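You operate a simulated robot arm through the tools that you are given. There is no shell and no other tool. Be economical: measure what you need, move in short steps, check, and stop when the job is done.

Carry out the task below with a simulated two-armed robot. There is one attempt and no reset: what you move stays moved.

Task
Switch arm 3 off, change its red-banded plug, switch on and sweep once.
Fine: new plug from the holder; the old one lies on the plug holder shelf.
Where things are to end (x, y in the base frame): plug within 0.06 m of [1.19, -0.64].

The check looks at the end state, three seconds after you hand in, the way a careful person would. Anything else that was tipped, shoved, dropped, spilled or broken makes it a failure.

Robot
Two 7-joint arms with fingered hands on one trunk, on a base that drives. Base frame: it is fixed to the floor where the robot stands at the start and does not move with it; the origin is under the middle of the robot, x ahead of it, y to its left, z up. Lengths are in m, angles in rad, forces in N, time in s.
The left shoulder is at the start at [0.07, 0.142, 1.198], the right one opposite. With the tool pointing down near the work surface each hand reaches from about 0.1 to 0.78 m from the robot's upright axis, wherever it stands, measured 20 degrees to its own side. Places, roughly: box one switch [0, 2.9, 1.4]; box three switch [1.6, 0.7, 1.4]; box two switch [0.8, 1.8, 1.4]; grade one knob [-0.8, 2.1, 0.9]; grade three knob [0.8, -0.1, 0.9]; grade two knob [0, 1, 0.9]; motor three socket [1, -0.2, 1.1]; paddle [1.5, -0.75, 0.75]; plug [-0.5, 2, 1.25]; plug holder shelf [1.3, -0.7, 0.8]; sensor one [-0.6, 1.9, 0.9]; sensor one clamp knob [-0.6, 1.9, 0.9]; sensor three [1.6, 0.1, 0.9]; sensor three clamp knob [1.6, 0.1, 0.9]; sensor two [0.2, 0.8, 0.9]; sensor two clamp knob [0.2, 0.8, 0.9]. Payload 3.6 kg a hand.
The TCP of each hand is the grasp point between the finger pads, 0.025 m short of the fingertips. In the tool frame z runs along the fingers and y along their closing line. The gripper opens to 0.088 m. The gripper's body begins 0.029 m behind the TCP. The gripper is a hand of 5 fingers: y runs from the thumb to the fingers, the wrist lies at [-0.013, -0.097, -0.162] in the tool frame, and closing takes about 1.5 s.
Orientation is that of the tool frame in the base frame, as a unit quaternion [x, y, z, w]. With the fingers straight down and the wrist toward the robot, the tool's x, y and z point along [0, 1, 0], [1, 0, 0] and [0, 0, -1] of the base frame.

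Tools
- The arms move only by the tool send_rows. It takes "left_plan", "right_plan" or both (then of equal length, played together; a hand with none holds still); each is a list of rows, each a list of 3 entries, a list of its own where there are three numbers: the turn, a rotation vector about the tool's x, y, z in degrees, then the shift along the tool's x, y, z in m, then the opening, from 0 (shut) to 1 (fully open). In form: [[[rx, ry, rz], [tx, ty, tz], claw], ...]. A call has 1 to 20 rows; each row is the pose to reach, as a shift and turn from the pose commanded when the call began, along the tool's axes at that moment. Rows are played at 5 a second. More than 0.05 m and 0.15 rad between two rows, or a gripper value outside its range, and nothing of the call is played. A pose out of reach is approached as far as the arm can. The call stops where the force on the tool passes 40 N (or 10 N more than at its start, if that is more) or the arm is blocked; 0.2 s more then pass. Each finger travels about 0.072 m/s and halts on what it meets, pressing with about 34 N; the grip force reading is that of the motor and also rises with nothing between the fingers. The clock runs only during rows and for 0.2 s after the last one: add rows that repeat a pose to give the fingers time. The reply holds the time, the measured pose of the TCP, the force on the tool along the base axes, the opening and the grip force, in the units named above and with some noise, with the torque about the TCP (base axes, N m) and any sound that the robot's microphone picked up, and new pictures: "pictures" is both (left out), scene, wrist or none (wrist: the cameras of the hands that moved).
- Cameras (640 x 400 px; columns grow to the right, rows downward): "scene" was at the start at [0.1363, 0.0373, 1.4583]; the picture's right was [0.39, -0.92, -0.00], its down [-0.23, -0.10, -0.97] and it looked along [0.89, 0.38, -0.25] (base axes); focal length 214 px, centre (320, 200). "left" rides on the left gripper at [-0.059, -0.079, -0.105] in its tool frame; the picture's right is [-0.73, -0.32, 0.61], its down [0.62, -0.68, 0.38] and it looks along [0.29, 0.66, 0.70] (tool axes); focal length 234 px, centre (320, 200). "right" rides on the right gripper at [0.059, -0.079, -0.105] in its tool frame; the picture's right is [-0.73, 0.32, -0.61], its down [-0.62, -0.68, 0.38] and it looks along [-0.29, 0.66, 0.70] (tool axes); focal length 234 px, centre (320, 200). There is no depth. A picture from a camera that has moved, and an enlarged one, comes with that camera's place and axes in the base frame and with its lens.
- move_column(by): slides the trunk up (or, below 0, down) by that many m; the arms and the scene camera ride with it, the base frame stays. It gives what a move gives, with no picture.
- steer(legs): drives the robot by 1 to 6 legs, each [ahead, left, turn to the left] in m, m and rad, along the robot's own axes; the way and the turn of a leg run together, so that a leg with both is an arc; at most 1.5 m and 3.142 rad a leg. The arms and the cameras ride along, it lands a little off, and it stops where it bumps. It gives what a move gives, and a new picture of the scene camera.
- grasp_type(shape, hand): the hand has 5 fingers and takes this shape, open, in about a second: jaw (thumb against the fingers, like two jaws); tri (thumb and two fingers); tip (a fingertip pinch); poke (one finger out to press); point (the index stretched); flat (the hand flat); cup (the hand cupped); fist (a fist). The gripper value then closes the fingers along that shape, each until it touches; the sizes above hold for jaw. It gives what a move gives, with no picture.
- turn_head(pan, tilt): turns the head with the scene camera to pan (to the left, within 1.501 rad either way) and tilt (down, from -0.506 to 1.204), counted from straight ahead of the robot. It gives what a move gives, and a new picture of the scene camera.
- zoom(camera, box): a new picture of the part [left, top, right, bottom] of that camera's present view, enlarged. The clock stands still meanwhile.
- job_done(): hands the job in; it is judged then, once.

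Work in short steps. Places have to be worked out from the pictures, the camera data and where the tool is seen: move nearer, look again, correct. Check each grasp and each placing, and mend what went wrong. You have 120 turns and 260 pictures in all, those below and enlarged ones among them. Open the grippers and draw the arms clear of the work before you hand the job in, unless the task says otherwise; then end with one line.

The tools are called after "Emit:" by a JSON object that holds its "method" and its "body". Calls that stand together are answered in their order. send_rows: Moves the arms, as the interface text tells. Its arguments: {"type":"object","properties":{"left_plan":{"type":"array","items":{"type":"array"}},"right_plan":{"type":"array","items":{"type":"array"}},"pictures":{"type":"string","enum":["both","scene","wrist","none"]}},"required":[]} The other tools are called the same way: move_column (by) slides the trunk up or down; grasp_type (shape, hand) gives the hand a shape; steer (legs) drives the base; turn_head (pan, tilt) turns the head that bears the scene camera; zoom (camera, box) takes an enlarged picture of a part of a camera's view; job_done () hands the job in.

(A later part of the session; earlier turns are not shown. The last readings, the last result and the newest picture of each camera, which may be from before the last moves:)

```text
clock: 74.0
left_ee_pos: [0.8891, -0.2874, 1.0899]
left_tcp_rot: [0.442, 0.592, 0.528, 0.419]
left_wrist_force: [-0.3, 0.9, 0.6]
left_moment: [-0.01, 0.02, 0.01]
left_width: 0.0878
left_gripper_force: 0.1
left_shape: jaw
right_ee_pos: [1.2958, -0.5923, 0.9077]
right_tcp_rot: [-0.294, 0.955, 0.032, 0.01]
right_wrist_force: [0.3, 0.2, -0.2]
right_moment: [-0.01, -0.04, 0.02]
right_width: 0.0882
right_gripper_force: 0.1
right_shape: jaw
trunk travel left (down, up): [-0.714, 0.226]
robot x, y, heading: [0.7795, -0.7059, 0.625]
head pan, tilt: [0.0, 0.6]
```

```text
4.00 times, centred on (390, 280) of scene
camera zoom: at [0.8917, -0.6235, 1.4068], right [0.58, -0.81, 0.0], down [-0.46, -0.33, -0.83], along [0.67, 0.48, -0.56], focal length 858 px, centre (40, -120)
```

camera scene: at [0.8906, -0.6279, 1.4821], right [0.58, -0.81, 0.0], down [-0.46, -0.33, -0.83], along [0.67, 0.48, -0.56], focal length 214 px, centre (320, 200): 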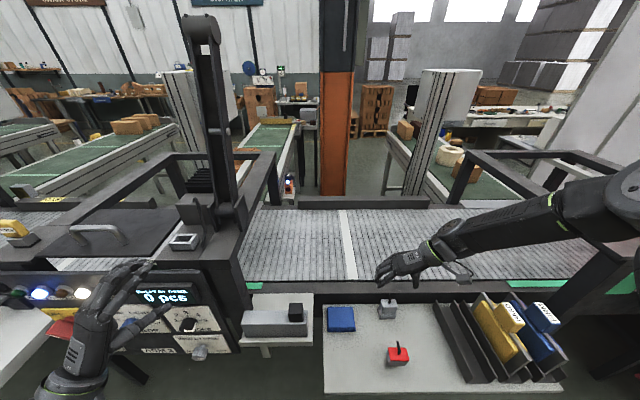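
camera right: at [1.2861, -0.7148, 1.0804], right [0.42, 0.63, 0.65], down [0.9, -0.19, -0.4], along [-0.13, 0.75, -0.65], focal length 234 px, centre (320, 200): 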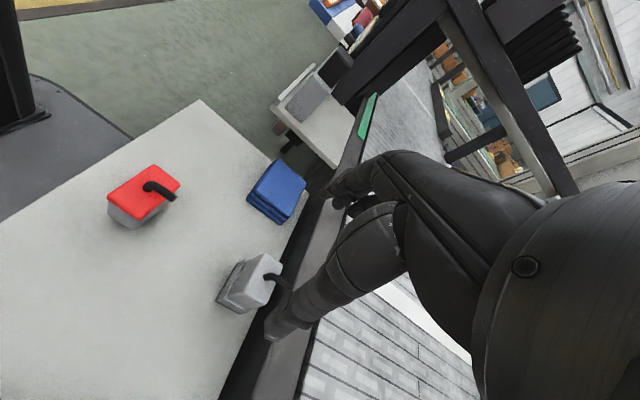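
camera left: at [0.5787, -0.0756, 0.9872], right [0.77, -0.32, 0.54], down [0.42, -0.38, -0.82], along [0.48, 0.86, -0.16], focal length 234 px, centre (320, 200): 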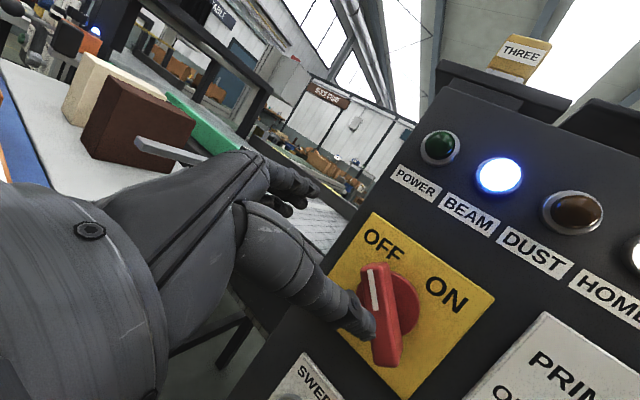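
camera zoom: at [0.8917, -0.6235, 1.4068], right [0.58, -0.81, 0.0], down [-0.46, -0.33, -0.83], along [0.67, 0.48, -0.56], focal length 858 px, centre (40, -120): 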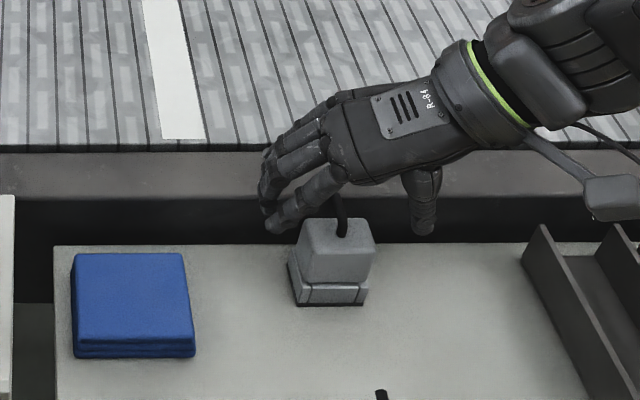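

The other fingers would hit the conveyor ledge. I raise and change to the tip pinch shape, then look.

Emit:
{"method": "move_column", "body": {"by": 0.05}}

Emit:
{"method": "grasp_type", "body": {"hand": "right", "shape": "tip"}}

Emit:
{"method": "zoom", "body": {"camera": "scene", "box": [330, 230, 450, 330]}}

Emit:
{"method": "zoom", "body": {"camera": "right", "box": [160, 150, 400, 380]}}

```text
clock: 74.9
left_ee_pos: [0.8901, -0.2871, 1.1392]
left_tcp_rot: [0.442, 0.592, 0.528, 0.419]
left_wrist_force: [0.5, 0.0, 0.3]
left_moment: [0.03, 0.04, 0.01]
left_width: 0.088
left_gripper_force: 0.0
left_shape: jaw
right_ee_pos: [1.2954, -0.5924, 0.9576]
right_tcp_rot: [-0.294, 0.955, 0.032, 0.009]
right_wrist_force: [0.4, -0.5, -0.1]
right_moment: [-0.03, -0.01, 0.0]
right_width: 0.0878
right_gripper_force: 0.1
right_shape: jaw
trunk travel left (down, up): [-0.764, 0.176]
robot x, y, heading: [0.7813, -0.7017, 0.622]
head pan, tilt: [0.0, 0.6]
```

```text
clock: 75.8
left_ee_pos: [0.8908, -0.2875, 1.1396]
left_tcp_rot: [0.443, 0.591, 0.527, 0.42]
left_wrist_force: [0.4, 0.2, 0.8]
left_moment: [0.0, 0.02, 0.07]
left_width: 0.0879
left_gripper_force: 0.0
left_shape: jaw
right_ee_pos: [1.2965, -0.592, 0.9568]
right_tcp_rot: [-0.293, 0.955, 0.032, 0.009]
right_wrist_force: [-0.4, 0.1, -0.6]
right_moment: [0.01, -0.04, -0.01]
right_width: 0.0879
right_gripper_force: 0.1
right_shape: tip
trunk travel left (down, up): [-0.764, 0.176]
robot x, y, heading: [0.7783, -0.7015, 0.62]
head pan, tilt: [0.0, 0.6]
```

```text
4.00 times, centred on (390, 280) of scene
camera zoom: at [0.8918, -0.6231, 1.4567], right [0.58, -0.81, 0.0], down [-0.46, -0.33, -0.83], along [0.67, 0.48, -0.56], focal length 858 px, centre (40, -120)
```

zoom: 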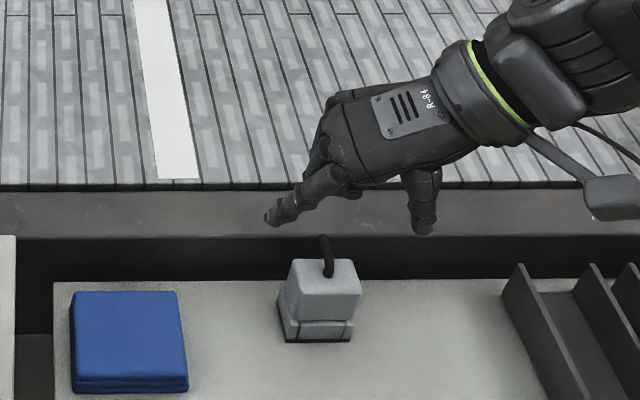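

```text
1.74 times, centred on (280, 265) of right
camera zoom: at [1.2911, -0.6973, 1.0555], right [0.42, 0.63, 0.65], down [0.9, -0.19, -0.4], along [-0.13, 0.75, -0.65], focal length 407 px, centre (390, 87)
```

zoom: 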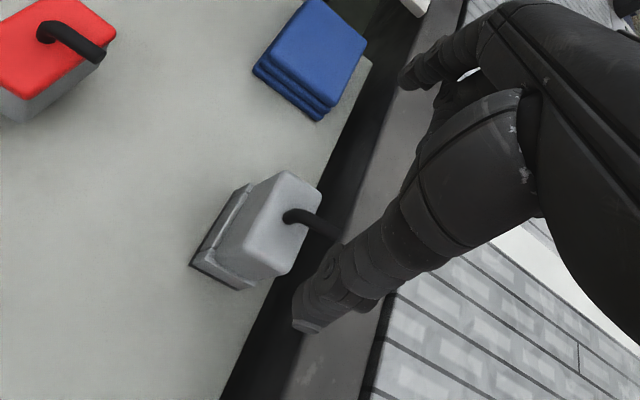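

Now only index and thumb stick out. I lower over the plug.

Emit:
{"method": "move_column", "body": {"by": -0.075}}

Emit:
{"method": "zoom", "body": {"camera": "scene", "box": [330, 220, 450, 320]}}

Emit:
{"method": "zoom", "body": {"camera": "right", "box": [160, 150, 400, 380]}}

```text
clock: 77.0
left_ee_pos: [0.8902, -0.2876, 1.0652]
left_tcp_rot: [0.443, 0.592, 0.527, 0.419]
left_wrist_force: [-0.5, -0.8, 0.9]
left_moment: [0.0, 0.02, 0.02]
left_width: 0.0878
left_gripper_force: 0.0
left_shape: jaw
right_ee_pos: [1.295, -0.5918, 0.8818]
right_tcp_rot: [-0.294, 0.955, 0.033, 0.009]
right_wrist_force: [-0.1, 1.4, -0.1]
right_moment: [-0.01, 0.0, 0.01]
right_width: 0.088
right_gripper_force: 0.1
right_shape: tip
trunk travel left (down, up): [-0.689, 0.251]
robot x, y, heading: [0.7832, -0.7034, 0.618]
head pan, tilt: [0.0, 0.6]
```

```text
4.00 times, centred on (390, 270) of scene
camera zoom: at [0.8918, -0.6232, 1.3817], right [0.58, -0.81, 0.0], down [-0.46, -0.33, -0.83], along [0.67, 0.48, -0.56], focal length 858 px, centre (40, -80)
```

zoom: 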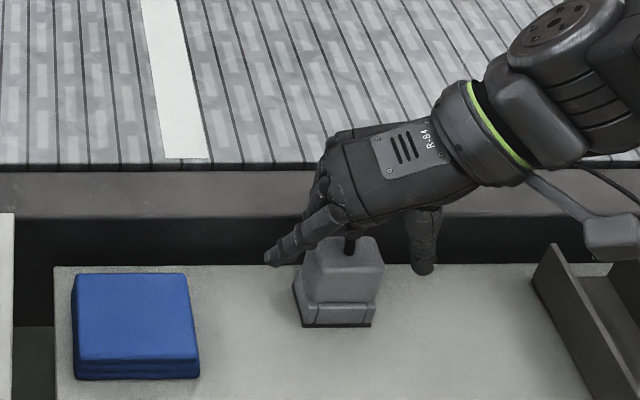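

```text
1.74 times, centred on (280, 265) of right
camera zoom: at [1.2911, -0.6974, 0.9805], right [0.42, 0.63, 0.65], down [0.9, -0.19, -0.4], along [-0.13, 0.75, -0.65], focal length 407 px, centre (390, 87)
```

zoom: 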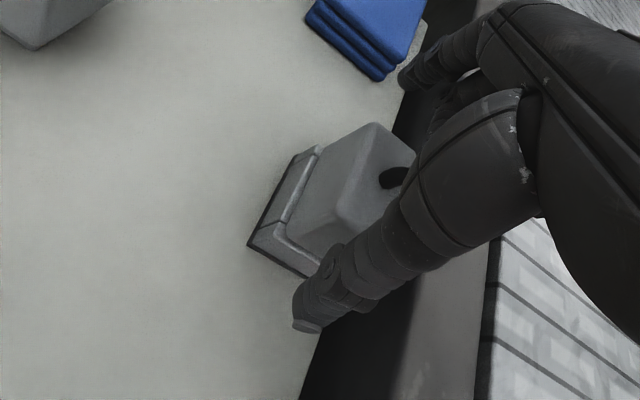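

Lined up. I lower another 0.02 m and close.

Emit:
{"method": "move_column", "body": {"by": -0.02}}

Emit:
{"method": "send_rows", "body": {"right_plan": [[[0, 0, 0], [0, 0, 0], 0.7], [[0, 0, 0], [0, 0, 0], 0.4], [[0, 0, 0], [0, 0, 0], 0.1], [[0, 0, 0], [0, 0, 0], 0], [[0, 0, 0], [0, 0, 0], 0], [[0, 0, 0], [0, 0, 0], 0]], "pictures": "wrist"}}

Emit:
{"method": "zoom", "body": {"camera": "scene", "box": [330, 220, 450, 320]}}

```text
clock: 77.6
left_ee_pos: [0.8898, -0.2872, 1.0451]
left_tcp_rot: [0.442, 0.592, 0.527, 0.419]
left_wrist_force: [-0.2, 0.0, 0.1]
left_moment: [-0.04, 0.0, -0.01]
left_width: 0.0877
left_gripper_force: 0.0
left_shape: jaw
right_ee_pos: [1.2947, -0.5927, 0.8619]
right_tcp_rot: [-0.293, 0.956, 0.033, 0.008]
right_wrist_force: [0.3, 0.5, -0.1]
right_moment: [0.01, -0.01, 0.04]
right_width: 0.0881
right_gripper_force: 0.1
right_shape: tip
trunk travel left (down, up): [-0.669, 0.271]
robot x, y, heading: [0.7814, -0.7033, 0.622]
head pan, tilt: [0.0, 0.6]
```

```text
clock: 79.0
left_ee_pos: [0.8909, -0.2876, 1.0452]
left_tcp_rot: [0.442, 0.592, 0.527, 0.419]
left_wrist_force: [-0.2, -0.5, -0.4]
left_moment: [-0.04, 0.05, 0.0]
left_width: 0.0879
left_gripper_force: 0.0
left_shape: jaw
right_ee_pos: [1.2945, -0.5926, 0.8621]
right_tcp_rot: [-0.293, 0.955, 0.033, 0.009]
right_wrist_force: [2.9, -3.7, -0.2]
right_moment: [-0.15, -0.06, -0.03]
right_width: 0.04
right_gripper_force: 34.3
right_shape: tip
trunk travel left (down, up): [-0.669, 0.271]
robot x, y, heading: [0.7785, -0.7061, 0.616]
head pan, tilt: [0.0, 0.6]
camera right: at [1.2917, -0.698, 0.9601], right [0.42, 0.63, 0.65], down [0.9, -0.19, -0.4], along [-0.13, 0.75, -0.65], focal length 234 px, centre (320, 200)
```

right: 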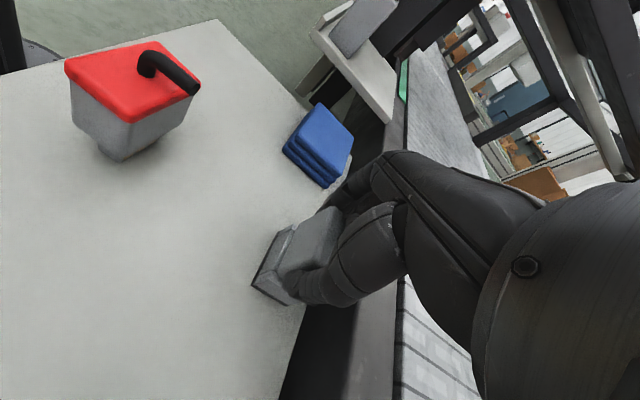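

```text
4.00 times, centred on (390, 270) of scene
camera zoom: at [0.8926, -0.6239, 1.3617], right [0.58, -0.81, 0.0], down [-0.46, -0.33, -0.82], along [0.67, 0.48, -0.57], focal length 858 px, centre (40, -80)
```

zoom: 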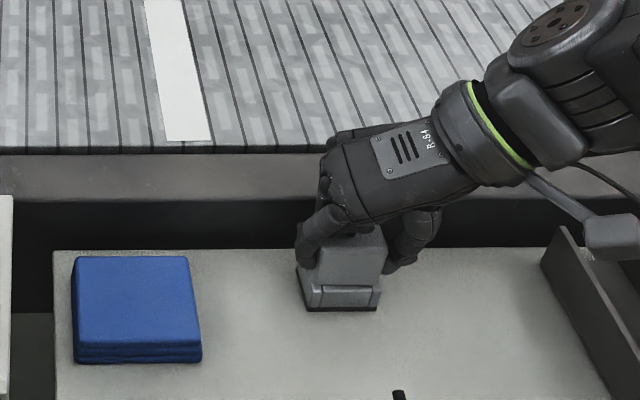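

Gripped (0.040 m). I lift with the trunk by 0.1 m.

Emit:
{"method": "move_column", "body": {"by": 0.1}}

Emit:
{"method": "zoom", "body": {"camera": "scene", "box": [330, 220, 450, 320]}}

Emit:
{"method": "zoom", "body": {"camera": "right", "box": [0, 0, 640, 400]}}

```text
clock: 80.4
left_ee_pos: [0.8896, -0.2866, 1.1448]
left_tcp_rot: [0.442, 0.593, 0.527, 0.419]
left_wrist_force: [0.2, 0.3, 0.8]
left_moment: [0.02, 0.02, 0.05]
left_width: 0.088
left_gripper_force: 0.0
left_shape: jaw
right_ee_pos: [1.2963, -0.5921, 0.9614]
right_tcp_rot: [-0.293, 0.956, 0.032, 0.01]
right_wrist_force: [0.0, -0.5, -0.5]
right_moment: [-0.05, 0.01, 0.0]
right_width: 0.0402
right_gripper_force: 34.0
right_shape: tip
trunk travel left (down, up): [-0.769, 0.171]
robot x, y, heading: [0.7797, -0.7061, 0.62]
head pan, tilt: [0.0, 0.6]
```

```text
4.00 times, centred on (390, 270) of scene
camera zoom: at [0.8922, -0.6231, 1.4617], right [0.58, -0.81, 0.0], down [-0.46, -0.33, -0.82], along [0.67, 0.48, -0.57], focal length 858 px, centre (40, -80)
```

zoom: 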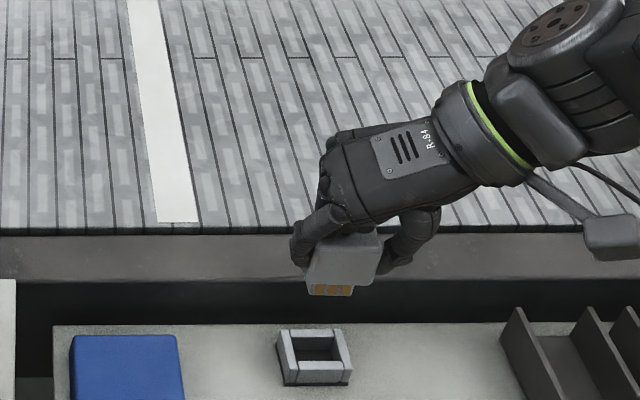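

```text
1.00 times, centred on (320, 200) of right (not enlarged: the box is as wide or as high as the picture)
camera zoom: at [1.2913, -0.6973, 1.0603], right [0.42, 0.63, 0.65], down [0.9, -0.19, -0.4], along [-0.13, 0.75, -0.65], focal length 234 px, centre (320, 200)
```

zoom: 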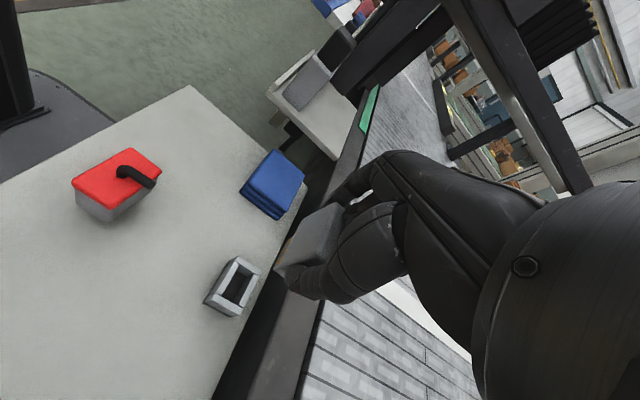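

New plug is out. I'll set it standing on the free left part of the shelf to regrip it front–back for the socket. I drive back/left.

Emit:
{"method": "steer", "body": {"legs": [[-0.1, 0.125, 0]]}}

Emit:
{"method": "zoom", "body": {"camera": "right", "box": [0, 0, 640, 400]}}

```text
clock: 81.8
left_ee_pos: [0.7383, -0.2448, 1.1449]
left_tcp_rot: [0.442, 0.592, 0.528, 0.418]
left_wrist_force: [-0.1, 0.0, -0.1]
left_moment: [0.0, 0.0, -0.05]
left_width: 0.0876
left_gripper_force: 0.1
left_shape: jaw
right_ee_pos: [1.1438, -0.5509, 0.9612]
right_tcp_rot: [-0.292, 0.956, 0.033, 0.008]
right_wrist_force: [-0.1, 0.4, -1.1]
right_moment: [0.01, 0.02, 0.02]
right_width: 0.0404
right_gripper_force: 33.8
right_shape: tip
trunk travel left (down, up): [-0.769, 0.171]
robot x, y, heading: [0.6287, -0.6624, 0.624]
head pan, tilt: [0.0, 0.6]
camera scene: at [0.7409, -0.5815, 1.4616], right [0.58, -0.81, 0.0], down [-0.46, -0.33, -0.82], along [0.67, 0.48, -0.57], focal length 214 px, centre (320, 200)
```

scene: 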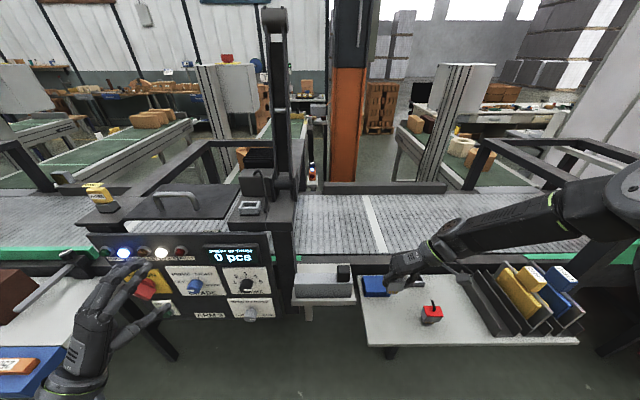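

```text
1.00 times, centred on (320, 200) of right (not enlarged: the box is as wide or as high as the picture)
camera zoom: at [1.1396, -0.6557, 1.0596], right [0.42, 0.63, 0.65], down [0.9, -0.19, -0.4], along [-0.13, 0.75, -0.65], focal length 234 px, centre (320, 200)
```

zoom: 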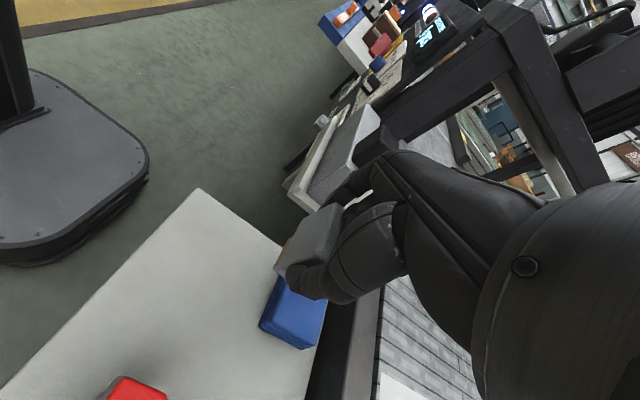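

Position is clear of cloth and old plug. I lower toward the shelf.

Emit:
{"method": "move_column", "body": {"by": -0.09}}

Emit:
{"method": "move_column", "body": {"by": -0.006}}

Emit:
{"method": "move_column", "body": {"by": -0.005}}

Emit:
{"method": "zoom", "body": {"camera": "scene", "box": [340, 210, 460, 310]}}

```text
clock: 83.0
left_ee_pos: [0.7368, -0.245, 1.0557]
left_tcp_rot: [0.442, 0.592, 0.527, 0.419]
left_wrist_force: [0.5, 0.4, -0.1]
left_moment: [-0.02, 0.01, 0.02]
left_width: 0.0878
left_gripper_force: 0.0
left_shape: jaw
right_ee_pos: [1.142, -0.5512, 0.8713]
right_tcp_rot: [-0.292, 0.956, 0.032, 0.009]
right_wrist_force: [0.0, 0.6, -1.4]
right_moment: [-0.04, 0.03, 0.01]
right_width: 0.0403
right_gripper_force: 34.0
right_shape: tip
trunk travel left (down, up): [-0.679, 0.261]
robot x, y, heading: [0.6268, -0.662, 0.619]
head pan, tilt: [0.0, 0.6]
```

```text
clock: 83.6
left_ee_pos: [0.7377, -0.2451, 1.0486]
left_tcp_rot: [0.442, 0.593, 0.527, 0.418]
left_wrist_force: [-0.9, -0.3, -0.6]
left_moment: [-0.02, 0.0, 0.0]
left_width: 0.0879
left_gripper_force: 0.2
left_shape: jaw
right_ee_pos: [1.1429, -0.5498, 0.866]
right_tcp_rot: [-0.293, 0.956, 0.032, 0.009]
right_wrist_force: [0.4, 0.2, -1.8]
right_moment: [0.01, 0.0, -0.02]
right_width: 0.0401
right_gripper_force: 33.9
right_shape: tip
trunk travel left (down, up): [-0.673, 0.267]
robot x, y, heading: [0.6252, -0.6622, 0.618]
head pan, tilt: [0.0, 0.6]
```

```text
clock: 84.1
left_ee_pos: [0.7376, -0.2443, 1.0437]
left_tcp_rot: [0.443, 0.592, 0.527, 0.419]
left_wrist_force: [0.5, -0.8, -1.1]
left_moment: [0.01, -0.02, 0.01]
left_width: 0.0876
left_gripper_force: 0.2
left_shape: jaw
right_ee_pos: [1.143, -0.5512, 0.8607]
right_tcp_rot: [-0.292, 0.956, 0.031, 0.01]
right_wrist_force: [-0.3, -0.7, -1.0]
right_moment: [0.0, 0.02, 0.01]
right_width: 0.0401
right_gripper_force: 34.1
right_shape: tip
trunk travel left (down, up): [-0.668, 0.272]
robot x, y, heading: [0.6287, -0.661, 0.621]
head pan, tilt: [0.0, 0.6]
```

```text
4.00 times, centred on (400, 260) of scene
camera zoom: at [0.739, -0.5809, 1.3607], right [0.58, -0.81, 0.0], down [-0.46, -0.33, -0.82], along [0.67, 0.48, -0.57], focal length 858 px, centre (0, -40)
```

zoom: 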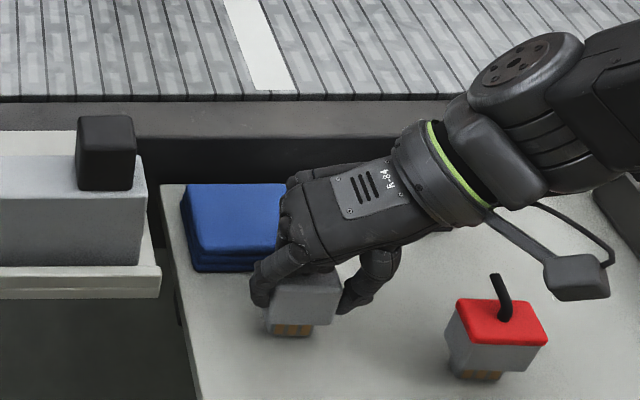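

Almost on the shelf; continue until contact.

Emit:
{"method": "move_column", "body": {"by": -0.005}}

Emit:
{"method": "move_column", "body": {"by": -0.004}}

Emit:
{"method": "zoom", "body": {"camera": "scene", "box": [370, 230, 430, 280]}}

```text
clock: 84.7
left_ee_pos: [0.7372, -0.2446, 1.0389]
left_tcp_rot: [0.442, 0.593, 0.527, 0.419]
left_wrist_force: [0.3, 0.2, -0.4]
left_moment: [-0.05, 0.02, 0.03]
left_width: 0.0876
left_gripper_force: 0.1
left_shape: jaw
right_ee_pos: [1.1433, -0.551, 0.8567]
right_tcp_rot: [-0.293, 0.956, 0.032, 0.009]
right_wrist_force: [1.4, 0.2, 1.9]
right_moment: [0.04, -0.04, 0.05]
right_width: 0.0409
right_gripper_force: 34.1
right_shape: tip
trunk travel left (down, up): [-0.663, 0.277]
robot x, y, heading: [0.6261, -0.6608, 0.618]
head pan, tilt: [0.0, 0.6]
```

```text
clock: 85.2
left_ee_pos: [0.7349, -0.247, 1.0373]
left_tcp_rot: [0.443, 0.591, 0.528, 0.42]
left_wrist_force: [0.0, -1.0, -0.7]
left_moment: [-0.02, -0.02, -0.03]
left_width: 0.0878
left_gripper_force: 0.1
left_shape: jaw
right_ee_pos: [1.141, -0.551, 0.8554]
right_tcp_rot: [-0.292, 0.956, 0.034, 0.012]
right_wrist_force: [4.4, -2.8, 33.3]
right_moment: [0.51, 0.01, -0.07]
right_width: 0.0413
right_gripper_force: 34.3
right_shape: tip
trunk travel left (down, up): [-0.659, 0.281]
robot x, y, heading: [0.6265, -0.6612, 0.615]
head pan, tilt: [0.0, 0.6]
```

```text
8.00 times, centred on (400, 255) of scene
camera zoom: at [0.7353, -0.5826, 1.3527], right [0.58, -0.81, 0.0], down [-0.46, -0.33, -0.83], along [0.67, 0.48, -0.56], focal length 1716 px, centre (-320, -240)
```

zoom: 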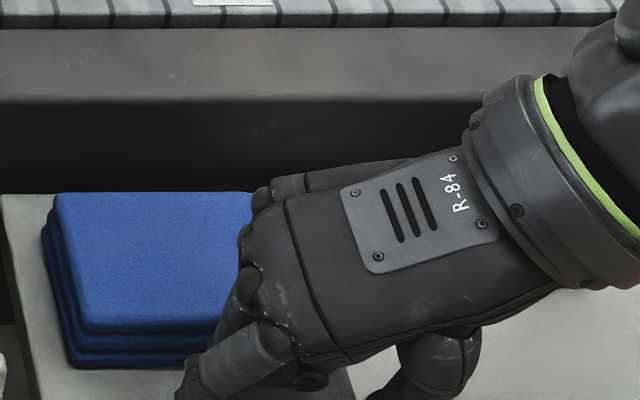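

Contact. I ease up 3 mm, open, then lift.

Emit:
{"method": "move_column", "body": {"by": 0.003}}

Emit:
{"method": "send_rows", "body": {"right_plan": [[[0, 0, 0], [0, 0, 0], 0.55], [[0, 0, 0], [0, 0, 0], 0.65], [[0, 0, 0], [0, 0, 0], 0.75], [[0, 0, 0], [0, 0, 0], 0.8], [[0, 0, 0], [0, 0, 0], 0.8]], "pictures": "none"}}

Emit:
{"method": "move_column", "body": {"by": 0.12}}

Emit:
{"method": "zoom", "body": {"camera": "scene", "box": [340, 220, 460, 320]}}

Emit:
{"method": "zoom", "body": {"camera": "right", "box": [0, 0, 640, 400]}}

```text
clock: 85.7
left_ee_pos: [0.7349, -0.2443, 1.0376]
left_tcp_rot: [0.442, 0.592, 0.527, 0.42]
left_wrist_force: [-1.1, -0.5, -0.6]
left_moment: [0.02, -0.02, -0.01]
left_width: 0.0878
left_gripper_force: 0.0
left_shape: jaw
right_ee_pos: [1.1398, -0.5513, 0.8572]
right_tcp_rot: [-0.293, 0.955, 0.032, 0.011]
right_wrist_force: [2.4, 0.7, 18.9]
right_moment: [0.37, 0.04, -0.06]
right_width: 0.0412
right_gripper_force: 33.9
right_shape: tip
trunk travel left (down, up): [-0.662, 0.278]
robot x, y, heading: [0.625, -0.6621, 0.623]
head pan, tilt: [0.0, 0.6]
```

```text
clock: 86.9
left_ee_pos: [0.7362, -0.2449, 1.0384]
left_tcp_rot: [0.442, 0.592, 0.527, 0.42]
left_wrist_force: [0.2, -0.2, 0.6]
left_moment: [0.02, -0.01, -0.02]
left_width: 0.0878
left_gripper_force: 0.1
left_shape: jaw
right_ee_pos: [1.1419, -0.5509, 0.8563]
right_tcp_rot: [-0.293, 0.956, 0.032, 0.01]
right_wrist_force: [0.3, -0.7, 13.6]
right_moment: [0.28, 0.06, -0.02]
right_width: 0.0702
right_gripper_force: 0.0
right_shape: tip
trunk travel left (down, up): [-0.662, 0.278]
robot x, y, heading: [0.6249, -0.6644, 0.621]
head pan, tilt: [0.0, 0.6]
```

```text
clock: 88.4
left_ee_pos: [0.7372, -0.2454, 1.1582]
left_tcp_rot: [0.443, 0.592, 0.527, 0.419]
left_wrist_force: [-0.4, 0.3, -0.3]
left_moment: [0.0, 0.02, 0.01]
left_width: 0.0878
left_gripper_force: 0.1
left_shape: jaw
right_ee_pos: [1.1426, -0.5497, 0.9741]
right_tcp_rot: [-0.293, 0.956, 0.032, 0.009]
right_wrist_force: [-0.1, -0.2, 0.5]
right_moment: [0.02, 0.02, -0.01]
right_width: 0.0704
right_gripper_force: 0.1
right_shape: tip
trunk travel left (down, up): [-0.782, 0.158]
robot x, y, heading: [0.6247, -0.6626, 0.618]
head pan, tilt: [0.0, 0.6]
```

```text
4.00 times, centred on (400, 270) of scene
camera zoom: at [0.7391, -0.5809, 1.4747], right [0.58, -0.81, 0.0], down [-0.46, -0.33, -0.82], along [0.67, 0.48, -0.57], focal length 858 px, centre (0, -80)
```

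zoom: 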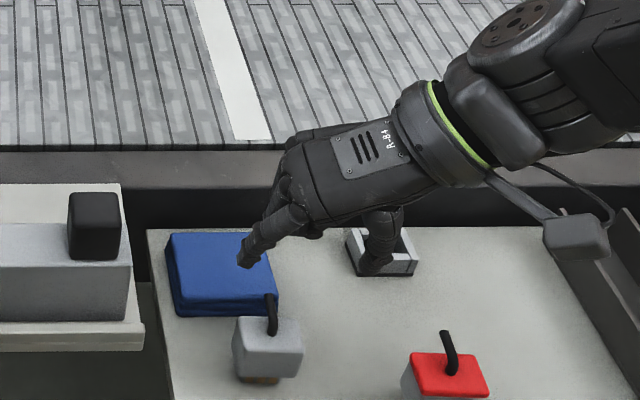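

```text
1.00 times, centred on (320, 200) of right (not enlarged: the box is as wide or as high as the picture)
camera zoom: at [1.1383, -0.6553, 1.0733], right [0.42, 0.63, 0.65], down [0.9, -0.19, -0.4], along [-0.13, 0.75, -0.65], focal length 234 px, centre (320, 200)
```

zoom: 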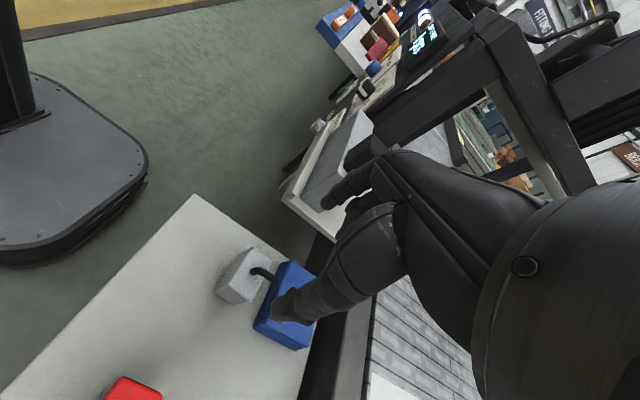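

The new plug stands upright at ≈[1.140, −0.541]. I switch back to jaw and yaw the hand back +90° (with tilt correction) above it.

Emit:
{"method": "grasp_type", "body": {"hand": "right", "shape": "jaw"}}

Emit:
{"method": "send_rows", "body": {"right_plan": [[[0.35, 0, 7.5], [0, 0, -0.01], 1], [[0.7, -0.1, 15], [0, 0, -0.02], 1], [[1, -0.2, 22.5], [0, 0, -0.03], 1], [[1.4, -0.3, 30], [0, 0.003, -0.03], 1], [[1.7, -0.3, 37.5], [0, 0.006, -0.03], 1], [[2.05, -0.4, 45], [0, 0.01, -0.03], 1], [[2.4, -0.5, 52.5], [0, 0.013, -0.03], 1], [[2.7, -0.5, 60], [0, 0.017, -0.03], 1], [[3.1, -0.6, 67.5], [-0.001, 0.017, -0.03], 1], [[3.4, -0.7, 75], [-0.003, 0.017, -0.03], 0.9], [[3.8, -0.7, 82.5], [-0.003, 0.017, -0.03], 0.8], [[4.1, -0.8, 90], [-0.003, 0.017, -0.03], 0.7], [[4.1, -0.8, 90], [-0.003, 0.017, -0.03], 0.6]]}}

Emit:
{"method": "zoom", "body": {"camera": "right", "box": [160, 150, 400, 380]}}

```text
clock: 89.3
left_ee_pos: [0.7374, -0.2443, 1.159]
left_tcp_rot: [0.443, 0.592, 0.527, 0.419]
left_wrist_force: [-0.8, 0.8, 0.0]
left_moment: [0.03, 0.0, -0.01]
left_width: 0.0879
left_gripper_force: 0.0
left_shape: jaw
right_ee_pos: [1.1422, -0.5509, 0.9761]
right_tcp_rot: [-0.292, 0.956, 0.032, 0.009]
right_wrist_force: [0.1, 0.1, 0.2]
right_moment: [0.02, 0.02, -0.03]
right_width: 0.088
right_gripper_force: 0.0
right_shape: jaw
trunk travel left (down, up): [-0.782, 0.158]
robot x, y, heading: [0.6221, -0.66, 0.622]
head pan, tilt: [0.0, 0.6]
```

```text
clock: 92.1
left_ee_pos: [0.7369, -0.2454, 1.1576]
left_tcp_rot: [0.443, 0.592, 0.527, 0.42]
left_wrist_force: [0.7, -0.4, -1.1]
left_moment: [-0.04, 0.0, -0.02]
left_width: 0.088
left_gripper_force: 0.0
left_shape: jaw
right_ee_pos: [1.1347, -0.5361, 1.0068]
right_tcp_rot: [0.47, 0.883, 0.0, 0.0]
right_wrist_force: [0.5, 1.0, 0.5]
right_moment: [-0.03, 0.01, -0.04]
right_width: 0.0533
right_gripper_force: 0.0
right_shape: jaw
trunk travel left (down, up): [-0.782, 0.158]
robot x, y, heading: [0.6293, -0.6644, 0.617]
head pan, tilt: [0.0, 0.6]
camera scene: at [0.739, -0.5813, 1.4747], right [0.58, -0.81, 0.0], down [-0.46, -0.33, -0.83], along [0.67, 0.48, -0.56], focal length 214 px, centre (320, 200)
camera right: at [1.0373, -0.5323, 1.1113], right [0.67, -0.42, 0.61], down [-0.22, -0.9, -0.38], along [0.71, 0.13, -0.7], focal length 234 px, centre (320, 200)
```

scene: 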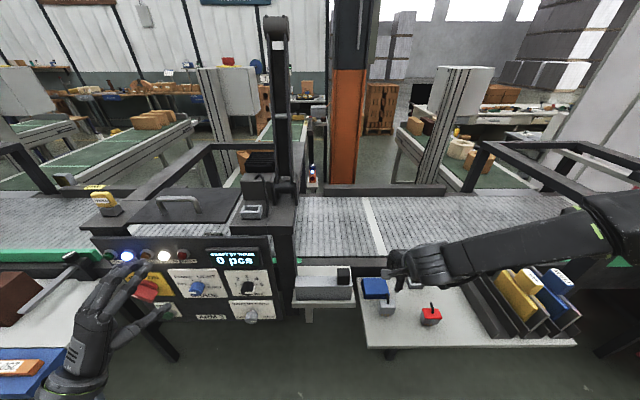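
right: 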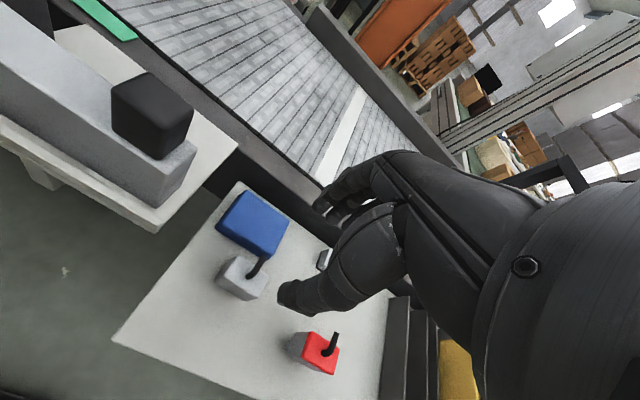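

```text
1.74 times, centred on (280, 265) of right
camera zoom: at [1.0373, -0.5323, 1.1113], right [0.67, -0.42, 0.61], down [-0.22, -0.9, -0.38], along [0.71, 0.13, -0.7], focal length 407 px, centre (390, 87)
```

zoom: 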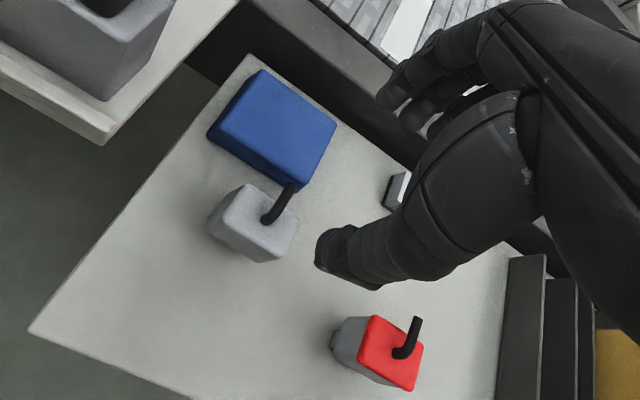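

Hand is above the new plug within ~4 mm. I lower the trunk.

Emit:
{"method": "send_rows", "body": {"right_plan": [[[0, 0, 0], [0.001, 0.004, 0.02], 0.6], [[0, 0, 0], [0.001, 0.004, 0.04], 0.6], [[0, 0, 0], [0.001, 0.004, 0.04], 0.6]], "pictures": "none"}}

Emit:
{"method": "move_column", "body": {"by": -0.07}}

Emit:
{"method": "zoom", "body": {"camera": "right", "box": [160, 150, 400, 380]}}

Emit:
{"method": "zoom", "body": {"camera": "scene", "box": [340, 220, 460, 320]}}

```text
clock: 92.9
left_ee_pos: [0.7369, -0.2443, 1.1582]
left_tcp_rot: [0.443, 0.592, 0.527, 0.42]
left_wrist_force: [-0.6, 0.2, 0.2]
left_moment: [0.01, 0.03, -0.01]
left_width: 0.0877
left_gripper_force: 0.1
left_shape: jaw
right_ee_pos: [1.1371, -0.5338, 0.9648]
right_tcp_rot: [0.469, 0.883, 0.001, 0.0]
right_wrist_force: [-0.2, 0.0, 0.0]
right_moment: [0.0, -0.03, -0.01]
right_width: 0.0533
right_gripper_force: 0.2
right_shape: jaw
trunk travel left (down, up): [-0.782, 0.158]
robot x, y, heading: [0.6258, -0.6592, 0.62]
head pan, tilt: [0.0, 0.6]
```

```text
clock: 94.0
left_ee_pos: [0.7366, -0.2446, 1.0889]
left_tcp_rot: [0.442, 0.592, 0.527, 0.419]
left_wrist_force: [-0.5, 0.1, -0.5]
left_moment: [0.02, 0.0, 0.02]
left_width: 0.0879
left_gripper_force: 0.2
left_shape: jaw
right_ee_pos: [1.1375, -0.533, 0.8961]
right_tcp_rot: [0.47, 0.883, 0.001, -0.001]
right_wrist_force: [0.0, 0.5, 0.5]
right_moment: [-0.01, 0.01, -0.02]
right_width: 0.053
right_gripper_force: 0.0
right_shape: jaw
trunk travel left (down, up): [-0.712, 0.228]
robot x, y, heading: [0.6233, -0.663, 0.621]
head pan, tilt: [0.0, 0.6]
```

```text
1.74 times, centred on (280, 265) of right
camera zoom: at [1.0393, -0.5288, 1.0013], right [0.67, -0.42, 0.61], down [-0.22, -0.9, -0.38], along [0.71, 0.13, -0.7], focal length 407 px, centre (390, 87)
```

zoom: 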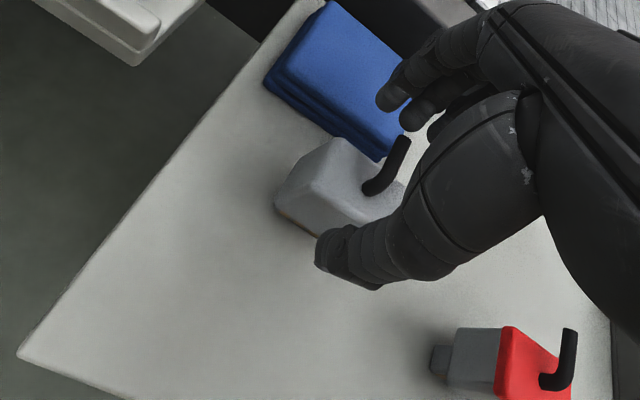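

```text
4.00 times, centred on (400, 270) of scene
camera zoom: at [0.7388, -0.581, 1.4047], right [0.58, -0.81, 0.0], down [-0.46, -0.33, -0.83], along [0.67, 0.48, -0.56], focal length 858 px, centre (0, -80)
```

zoom: 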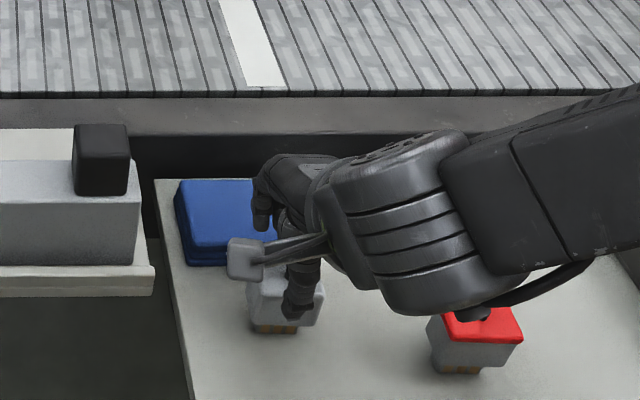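

The back fingers will come close to the cloth, so I narrow the jaw to ~0.042 m and lower a bit.

Emit:
{"method": "send_rows", "body": {"right_plan": [[[0, 0, 0], [0, 0, 0], 0.5], [[0, 0, 0], [0, 0, 0], 0.47], [[0, 0, 0], [0, 0, 0], 0.47]], "pictures": "none"}}

Emit:
{"method": "move_column", "body": {"by": -0.022}}

Emit:
{"method": "zoom", "body": {"camera": "right", "box": [200, 130, 360, 290]}}

Emit:
{"method": "zoom", "body": {"camera": "scene", "box": [370, 230, 430, 290]}}

```text
clock: 94.8
left_ee_pos: [0.7371, -0.2449, 1.0879]
left_tcp_rot: [0.442, 0.592, 0.528, 0.419]
left_wrist_force: [0.3, -0.4, 0.3]
left_moment: [0.0, 0.03, 0.0]
left_width: 0.0879
left_gripper_force: 0.0
left_shape: jaw
right_ee_pos: [1.138, -0.5338, 0.8966]
right_tcp_rot: [0.469, 0.883, 0.001, -0.001]
right_wrist_force: [-0.2, -0.5, 0.1]
right_moment: [0.01, 0.0, 0.0]
right_width: 0.0419
right_gripper_force: 0.2
right_shape: jaw
trunk travel left (down, up): [-0.712, 0.228]
robot x, y, heading: [0.6244, -0.6582, 0.616]
head pan, tilt: [0.0, 0.6]
```

```text
clock: 95.5
left_ee_pos: [0.7368, -0.2457, 1.066]
left_tcp_rot: [0.443, 0.592, 0.527, 0.419]
left_wrist_force: [0.0, -0.6, 0.7]
left_moment: [0.0, 0.02, 0.02]
left_width: 0.0877
left_gripper_force: 0.0
left_shape: jaw
right_ee_pos: [1.1368, -0.5331, 0.8748]
right_tcp_rot: [0.47, 0.883, 0.002, -0.001]
right_wrist_force: [0.1, 0.4, 0.1]
right_moment: [-0.04, -0.01, -0.01]
right_width: 0.042
right_gripper_force: 0.0
right_shape: jaw
trunk travel left (down, up): [-0.69, 0.25]
robot x, y, heading: [0.6266, -0.6614, 0.613]
head pan, tilt: [0.0, 0.6]
```

```text
2.50 times, centred on (280, 210) of right
camera zoom: at [1.0393, -0.5288, 0.9792], right [0.67, -0.42, 0.61], down [-0.22, -0.9, -0.38], along [0.71, 0.13, -0.7], focal length 585 px, centre (420, 175)
```

zoom: 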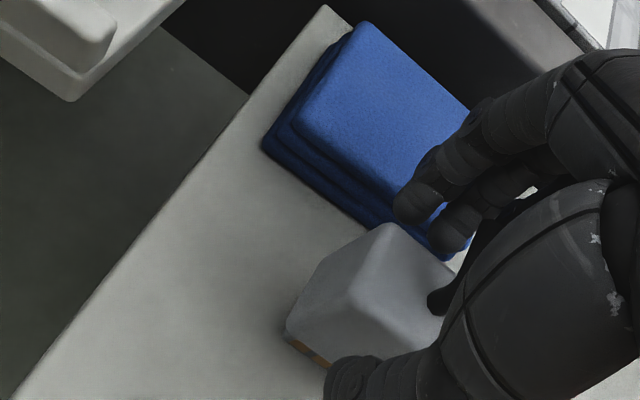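

```text
6.67 times, centred on (400, 260) of scene
camera zoom: at [0.7387, -0.5811, 1.3827], right [0.58, -0.81, 0.0], down [-0.46, -0.33, -0.83], along [0.67, 0.48, -0.56], focal length 1430 px, centre (-213, -200)
```

zoom: 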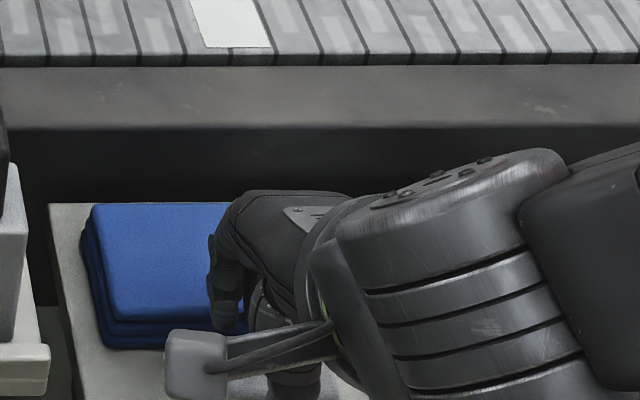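

Fingers project into the gap between plug and cloth. I lower 0.02 m more and close.

Emit:
{"method": "move_column", "body": {"by": -0.018}}

Emit:
{"method": "send_rows", "body": {"right_plan": [[[0, 0, 0], [0, 0, 0], 0.4], [[0, 0, 0], [0, 0, 0], 0.25], [[0, 0, 0], [0, 0, 0], 0.1], [[0, 0, 0], [0, 0, 0], 0], [[0, 0, 0], [0, 0, 0], 0], [[0, 0, 0], [0, 0, 0], 0]], "pictures": "wrist"}}

```text
clock: 96.1
left_ee_pos: [0.7368, -0.2447, 1.0477]
left_tcp_rot: [0.442, 0.592, 0.527, 0.419]
left_wrist_force: [-0.8, -0.3, 0.6]
left_moment: [-0.02, 0.01, -0.02]
left_width: 0.0877
left_gripper_force: 0.0
left_shape: jaw
right_ee_pos: [1.1383, -0.5341, 0.8559]
right_tcp_rot: [0.47, 0.883, 0.001, 0.0]
right_wrist_force: [-0.4, -0.5, 0.1]
right_moment: [0.0, -0.02, -0.03]
right_width: 0.0417
right_gripper_force: 0.1
right_shape: jaw
trunk travel left (down, up): [-0.672, 0.268]
robot x, y, heading: [0.6268, -0.6619, 0.62]
head pan, tilt: [0.0, 0.6]
```

```text
clock: 97.5
left_ee_pos: [0.7364, -0.2445, 1.049]
left_tcp_rot: [0.442, 0.592, 0.527, 0.419]
left_wrist_force: [-0.5, -0.6, -0.2]
left_moment: [0.0, -0.05, 0.02]
left_width: 0.0879
left_gripper_force: 0.1
left_shape: jaw
right_ee_pos: [1.1386, -0.5332, 0.8563]
right_tcp_rot: [0.47, 0.883, 0.0, -0.001]
right_wrist_force: [0.1, -0.3, 0.2]
right_moment: [0.0, 0.02, 0.01]
right_width: 0.0221
right_gripper_force: 33.9
right_shape: jaw
trunk travel left (down, up): [-0.672, 0.268]
robot x, y, heading: [0.6243, -0.6627, 0.617]
head pan, tilt: [0.0, 0.6]
camera right: at [1.0395, -0.5287, 0.9612], right [0.67, -0.42, 0.61], down [-0.22, -0.9, -0.38], along [0.71, 0.13, -0.7], focal length 234 px, centre (320, 200)
```

right: 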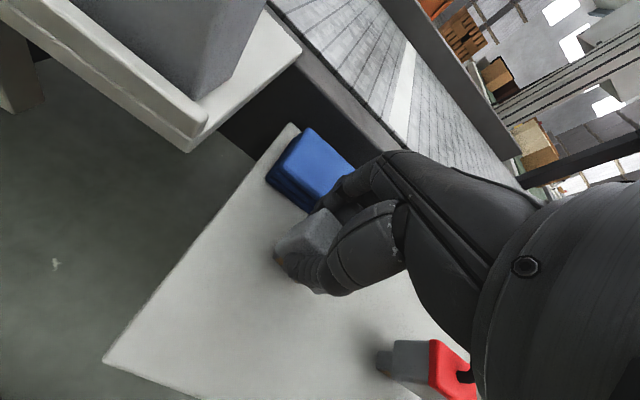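

Gripped (0.022 m). I lift by trunk and compare the plug in hand.

Emit:
{"method": "move_column", "body": {"by": 0.15}}

Emit:
{"method": "send_rows", "body": {"right_plan": [[[0, 0, 0], [0, -0.02, -0.04], 0], [[0, 0, 0], [0, -0.03, -0.08], 0], [[0, 0, 0], [0, -0.03, -0.13], 0], [[0, 0, 0], [0, -0.03, -0.18], 0], [[0, 0, 0], [0, -0.03, -0.23], 0], [[0, 0, 0], [0, -0.03, -0.27], 0], [[0, 0, 0], [0, -0.03, -0.3], 0]], "pictures": "both"}}

Emit:
{"method": "zoom", "body": {"camera": "right", "box": [240, 170, 400, 320]}}

```text
clock: 99.3
left_ee_pos: [0.7365, -0.2442, 1.1975]
left_tcp_rot: [0.443, 0.593, 0.526, 0.419]
left_wrist_force: [0.7, 0.3, 0.9]
left_moment: [0.02, 0.01, -0.03]
left_width: 0.0879
left_gripper_force: 0.0
left_shape: jaw
right_ee_pos: [1.1376, -0.533, 1.0044]
right_tcp_rot: [0.47, 0.883, 0.001, 0.0]
right_wrist_force: [-0.1, 0.0, -0.2]
right_moment: [-0.01, -0.04, -0.01]
right_width: 0.0222
right_gripper_force: 34.0
right_shape: jaw
trunk travel left (down, up): [-0.822, 0.118]
robot x, y, heading: [0.6277, -0.6642, 0.616]
head pan, tilt: [0.0, 0.6]
```

```text
clock: 100.9
left_ee_pos: [0.7355, -0.2449, 1.1982]
left_tcp_rot: [0.443, 0.593, 0.527, 0.419]
left_wrist_force: [-0.1, -0.4, 0.0]
left_moment: [0.0, 0.0, -0.01]
left_width: 0.0878
left_gripper_force: 0.1
left_shape: jaw
right_ee_pos: [1.112, -0.55, 1.3066]
right_tcp_rot: [0.469, 0.883, 0.0, -0.001]
right_wrist_force: [0.3, 0.2, 0.4]
right_moment: [-0.04, 0.0, -0.02]
right_width: 0.0218
right_gripper_force: 33.5
right_shape: jaw
trunk travel left (down, up): [-0.822, 0.118]
robot x, y, heading: [0.6287, -0.6625, 0.625]
head pan, tilt: [0.0, 0.6]
camera scene: at [0.7383, -0.5811, 1.5147], right [0.58, -0.81, 0.0], down [-0.46, -0.33, -0.83], along [0.67, 0.48, -0.56], focal length 214 px, centre (320, 200)
camera right: at [1.0137, -0.5467, 1.4117], right [0.67, -0.42, 0.61], down [-0.22, -0.9, -0.38], along [0.71, 0.13, -0.7], focal length 234 px, centre (320, 200)
```

scene: 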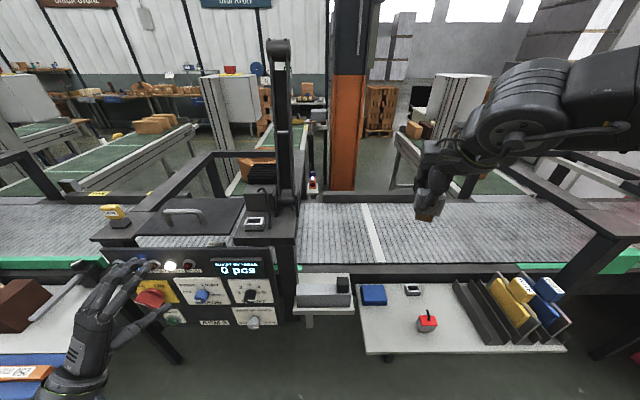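
right: 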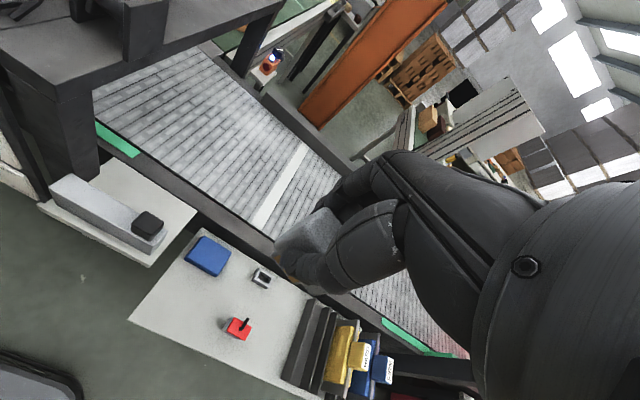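

```text
2.67 times, centred on (320, 245) of right
camera zoom: at [1.0137, -0.5467, 1.4117], right [0.67, -0.42, 0.61], down [-0.22, -0.9, -0.38], along [0.71, 0.13, -0.7], focal length 624 px, centre (320, 80)
```

zoom: 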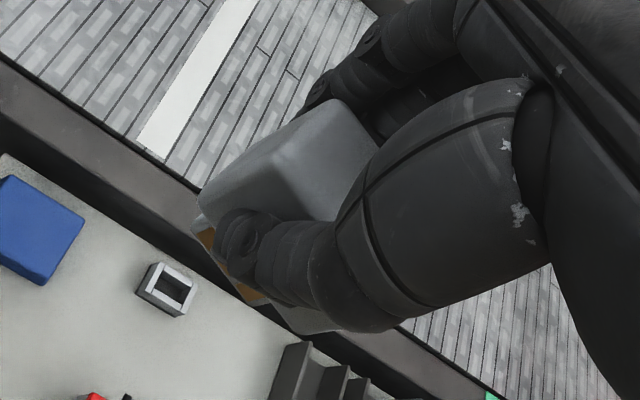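

The plug sits in the hand just like the old one did. I drive left to the earlier socket position.

Emit:
{"method": "steer", "body": {"legs": [[0.017, 0.304, 0]]}}

```text
clock: 102.9
left_ee_pos: [0.5746, 0.0117, 1.198]
left_tcp_rot: [0.443, 0.593, 0.527, 0.418]
left_wrist_force: [-0.2, -0.2, 0.2]
left_moment: [-0.02, 0.0, -0.03]
left_width: 0.0877
left_gripper_force: 0.0
left_shape: jaw
right_ee_pos: [0.9503, -0.2944, 1.3055]
right_tcp_rot: [0.469, 0.883, 0.001, -0.001]
right_wrist_force: [0.7, -0.1, -0.5]
right_moment: [-0.02, -0.01, -0.03]
right_width: 0.0217
right_gripper_force: 34.0
right_shape: jaw
trunk travel left (down, up): [-0.822, 0.118]
robot x, y, heading: [0.462, -0.4047, 0.619]
head pan, tilt: [0.0, 0.6]
camera scene: at [0.5768, -0.3247, 1.5147], right [0.58, -0.81, 0.0], down [-0.46, -0.33, -0.83], along [0.67, 0.48, -0.56], focal length 214 px, centre (320, 200)
```

scene: 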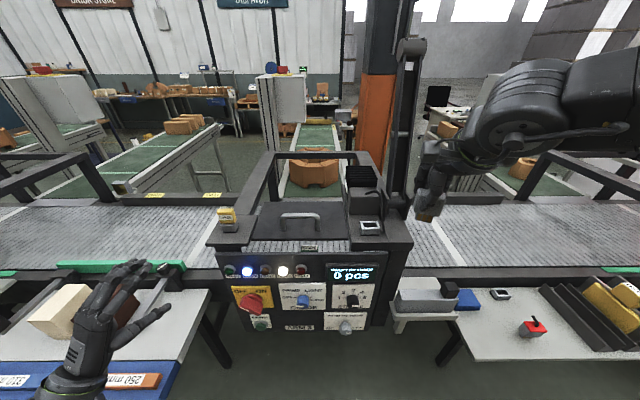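

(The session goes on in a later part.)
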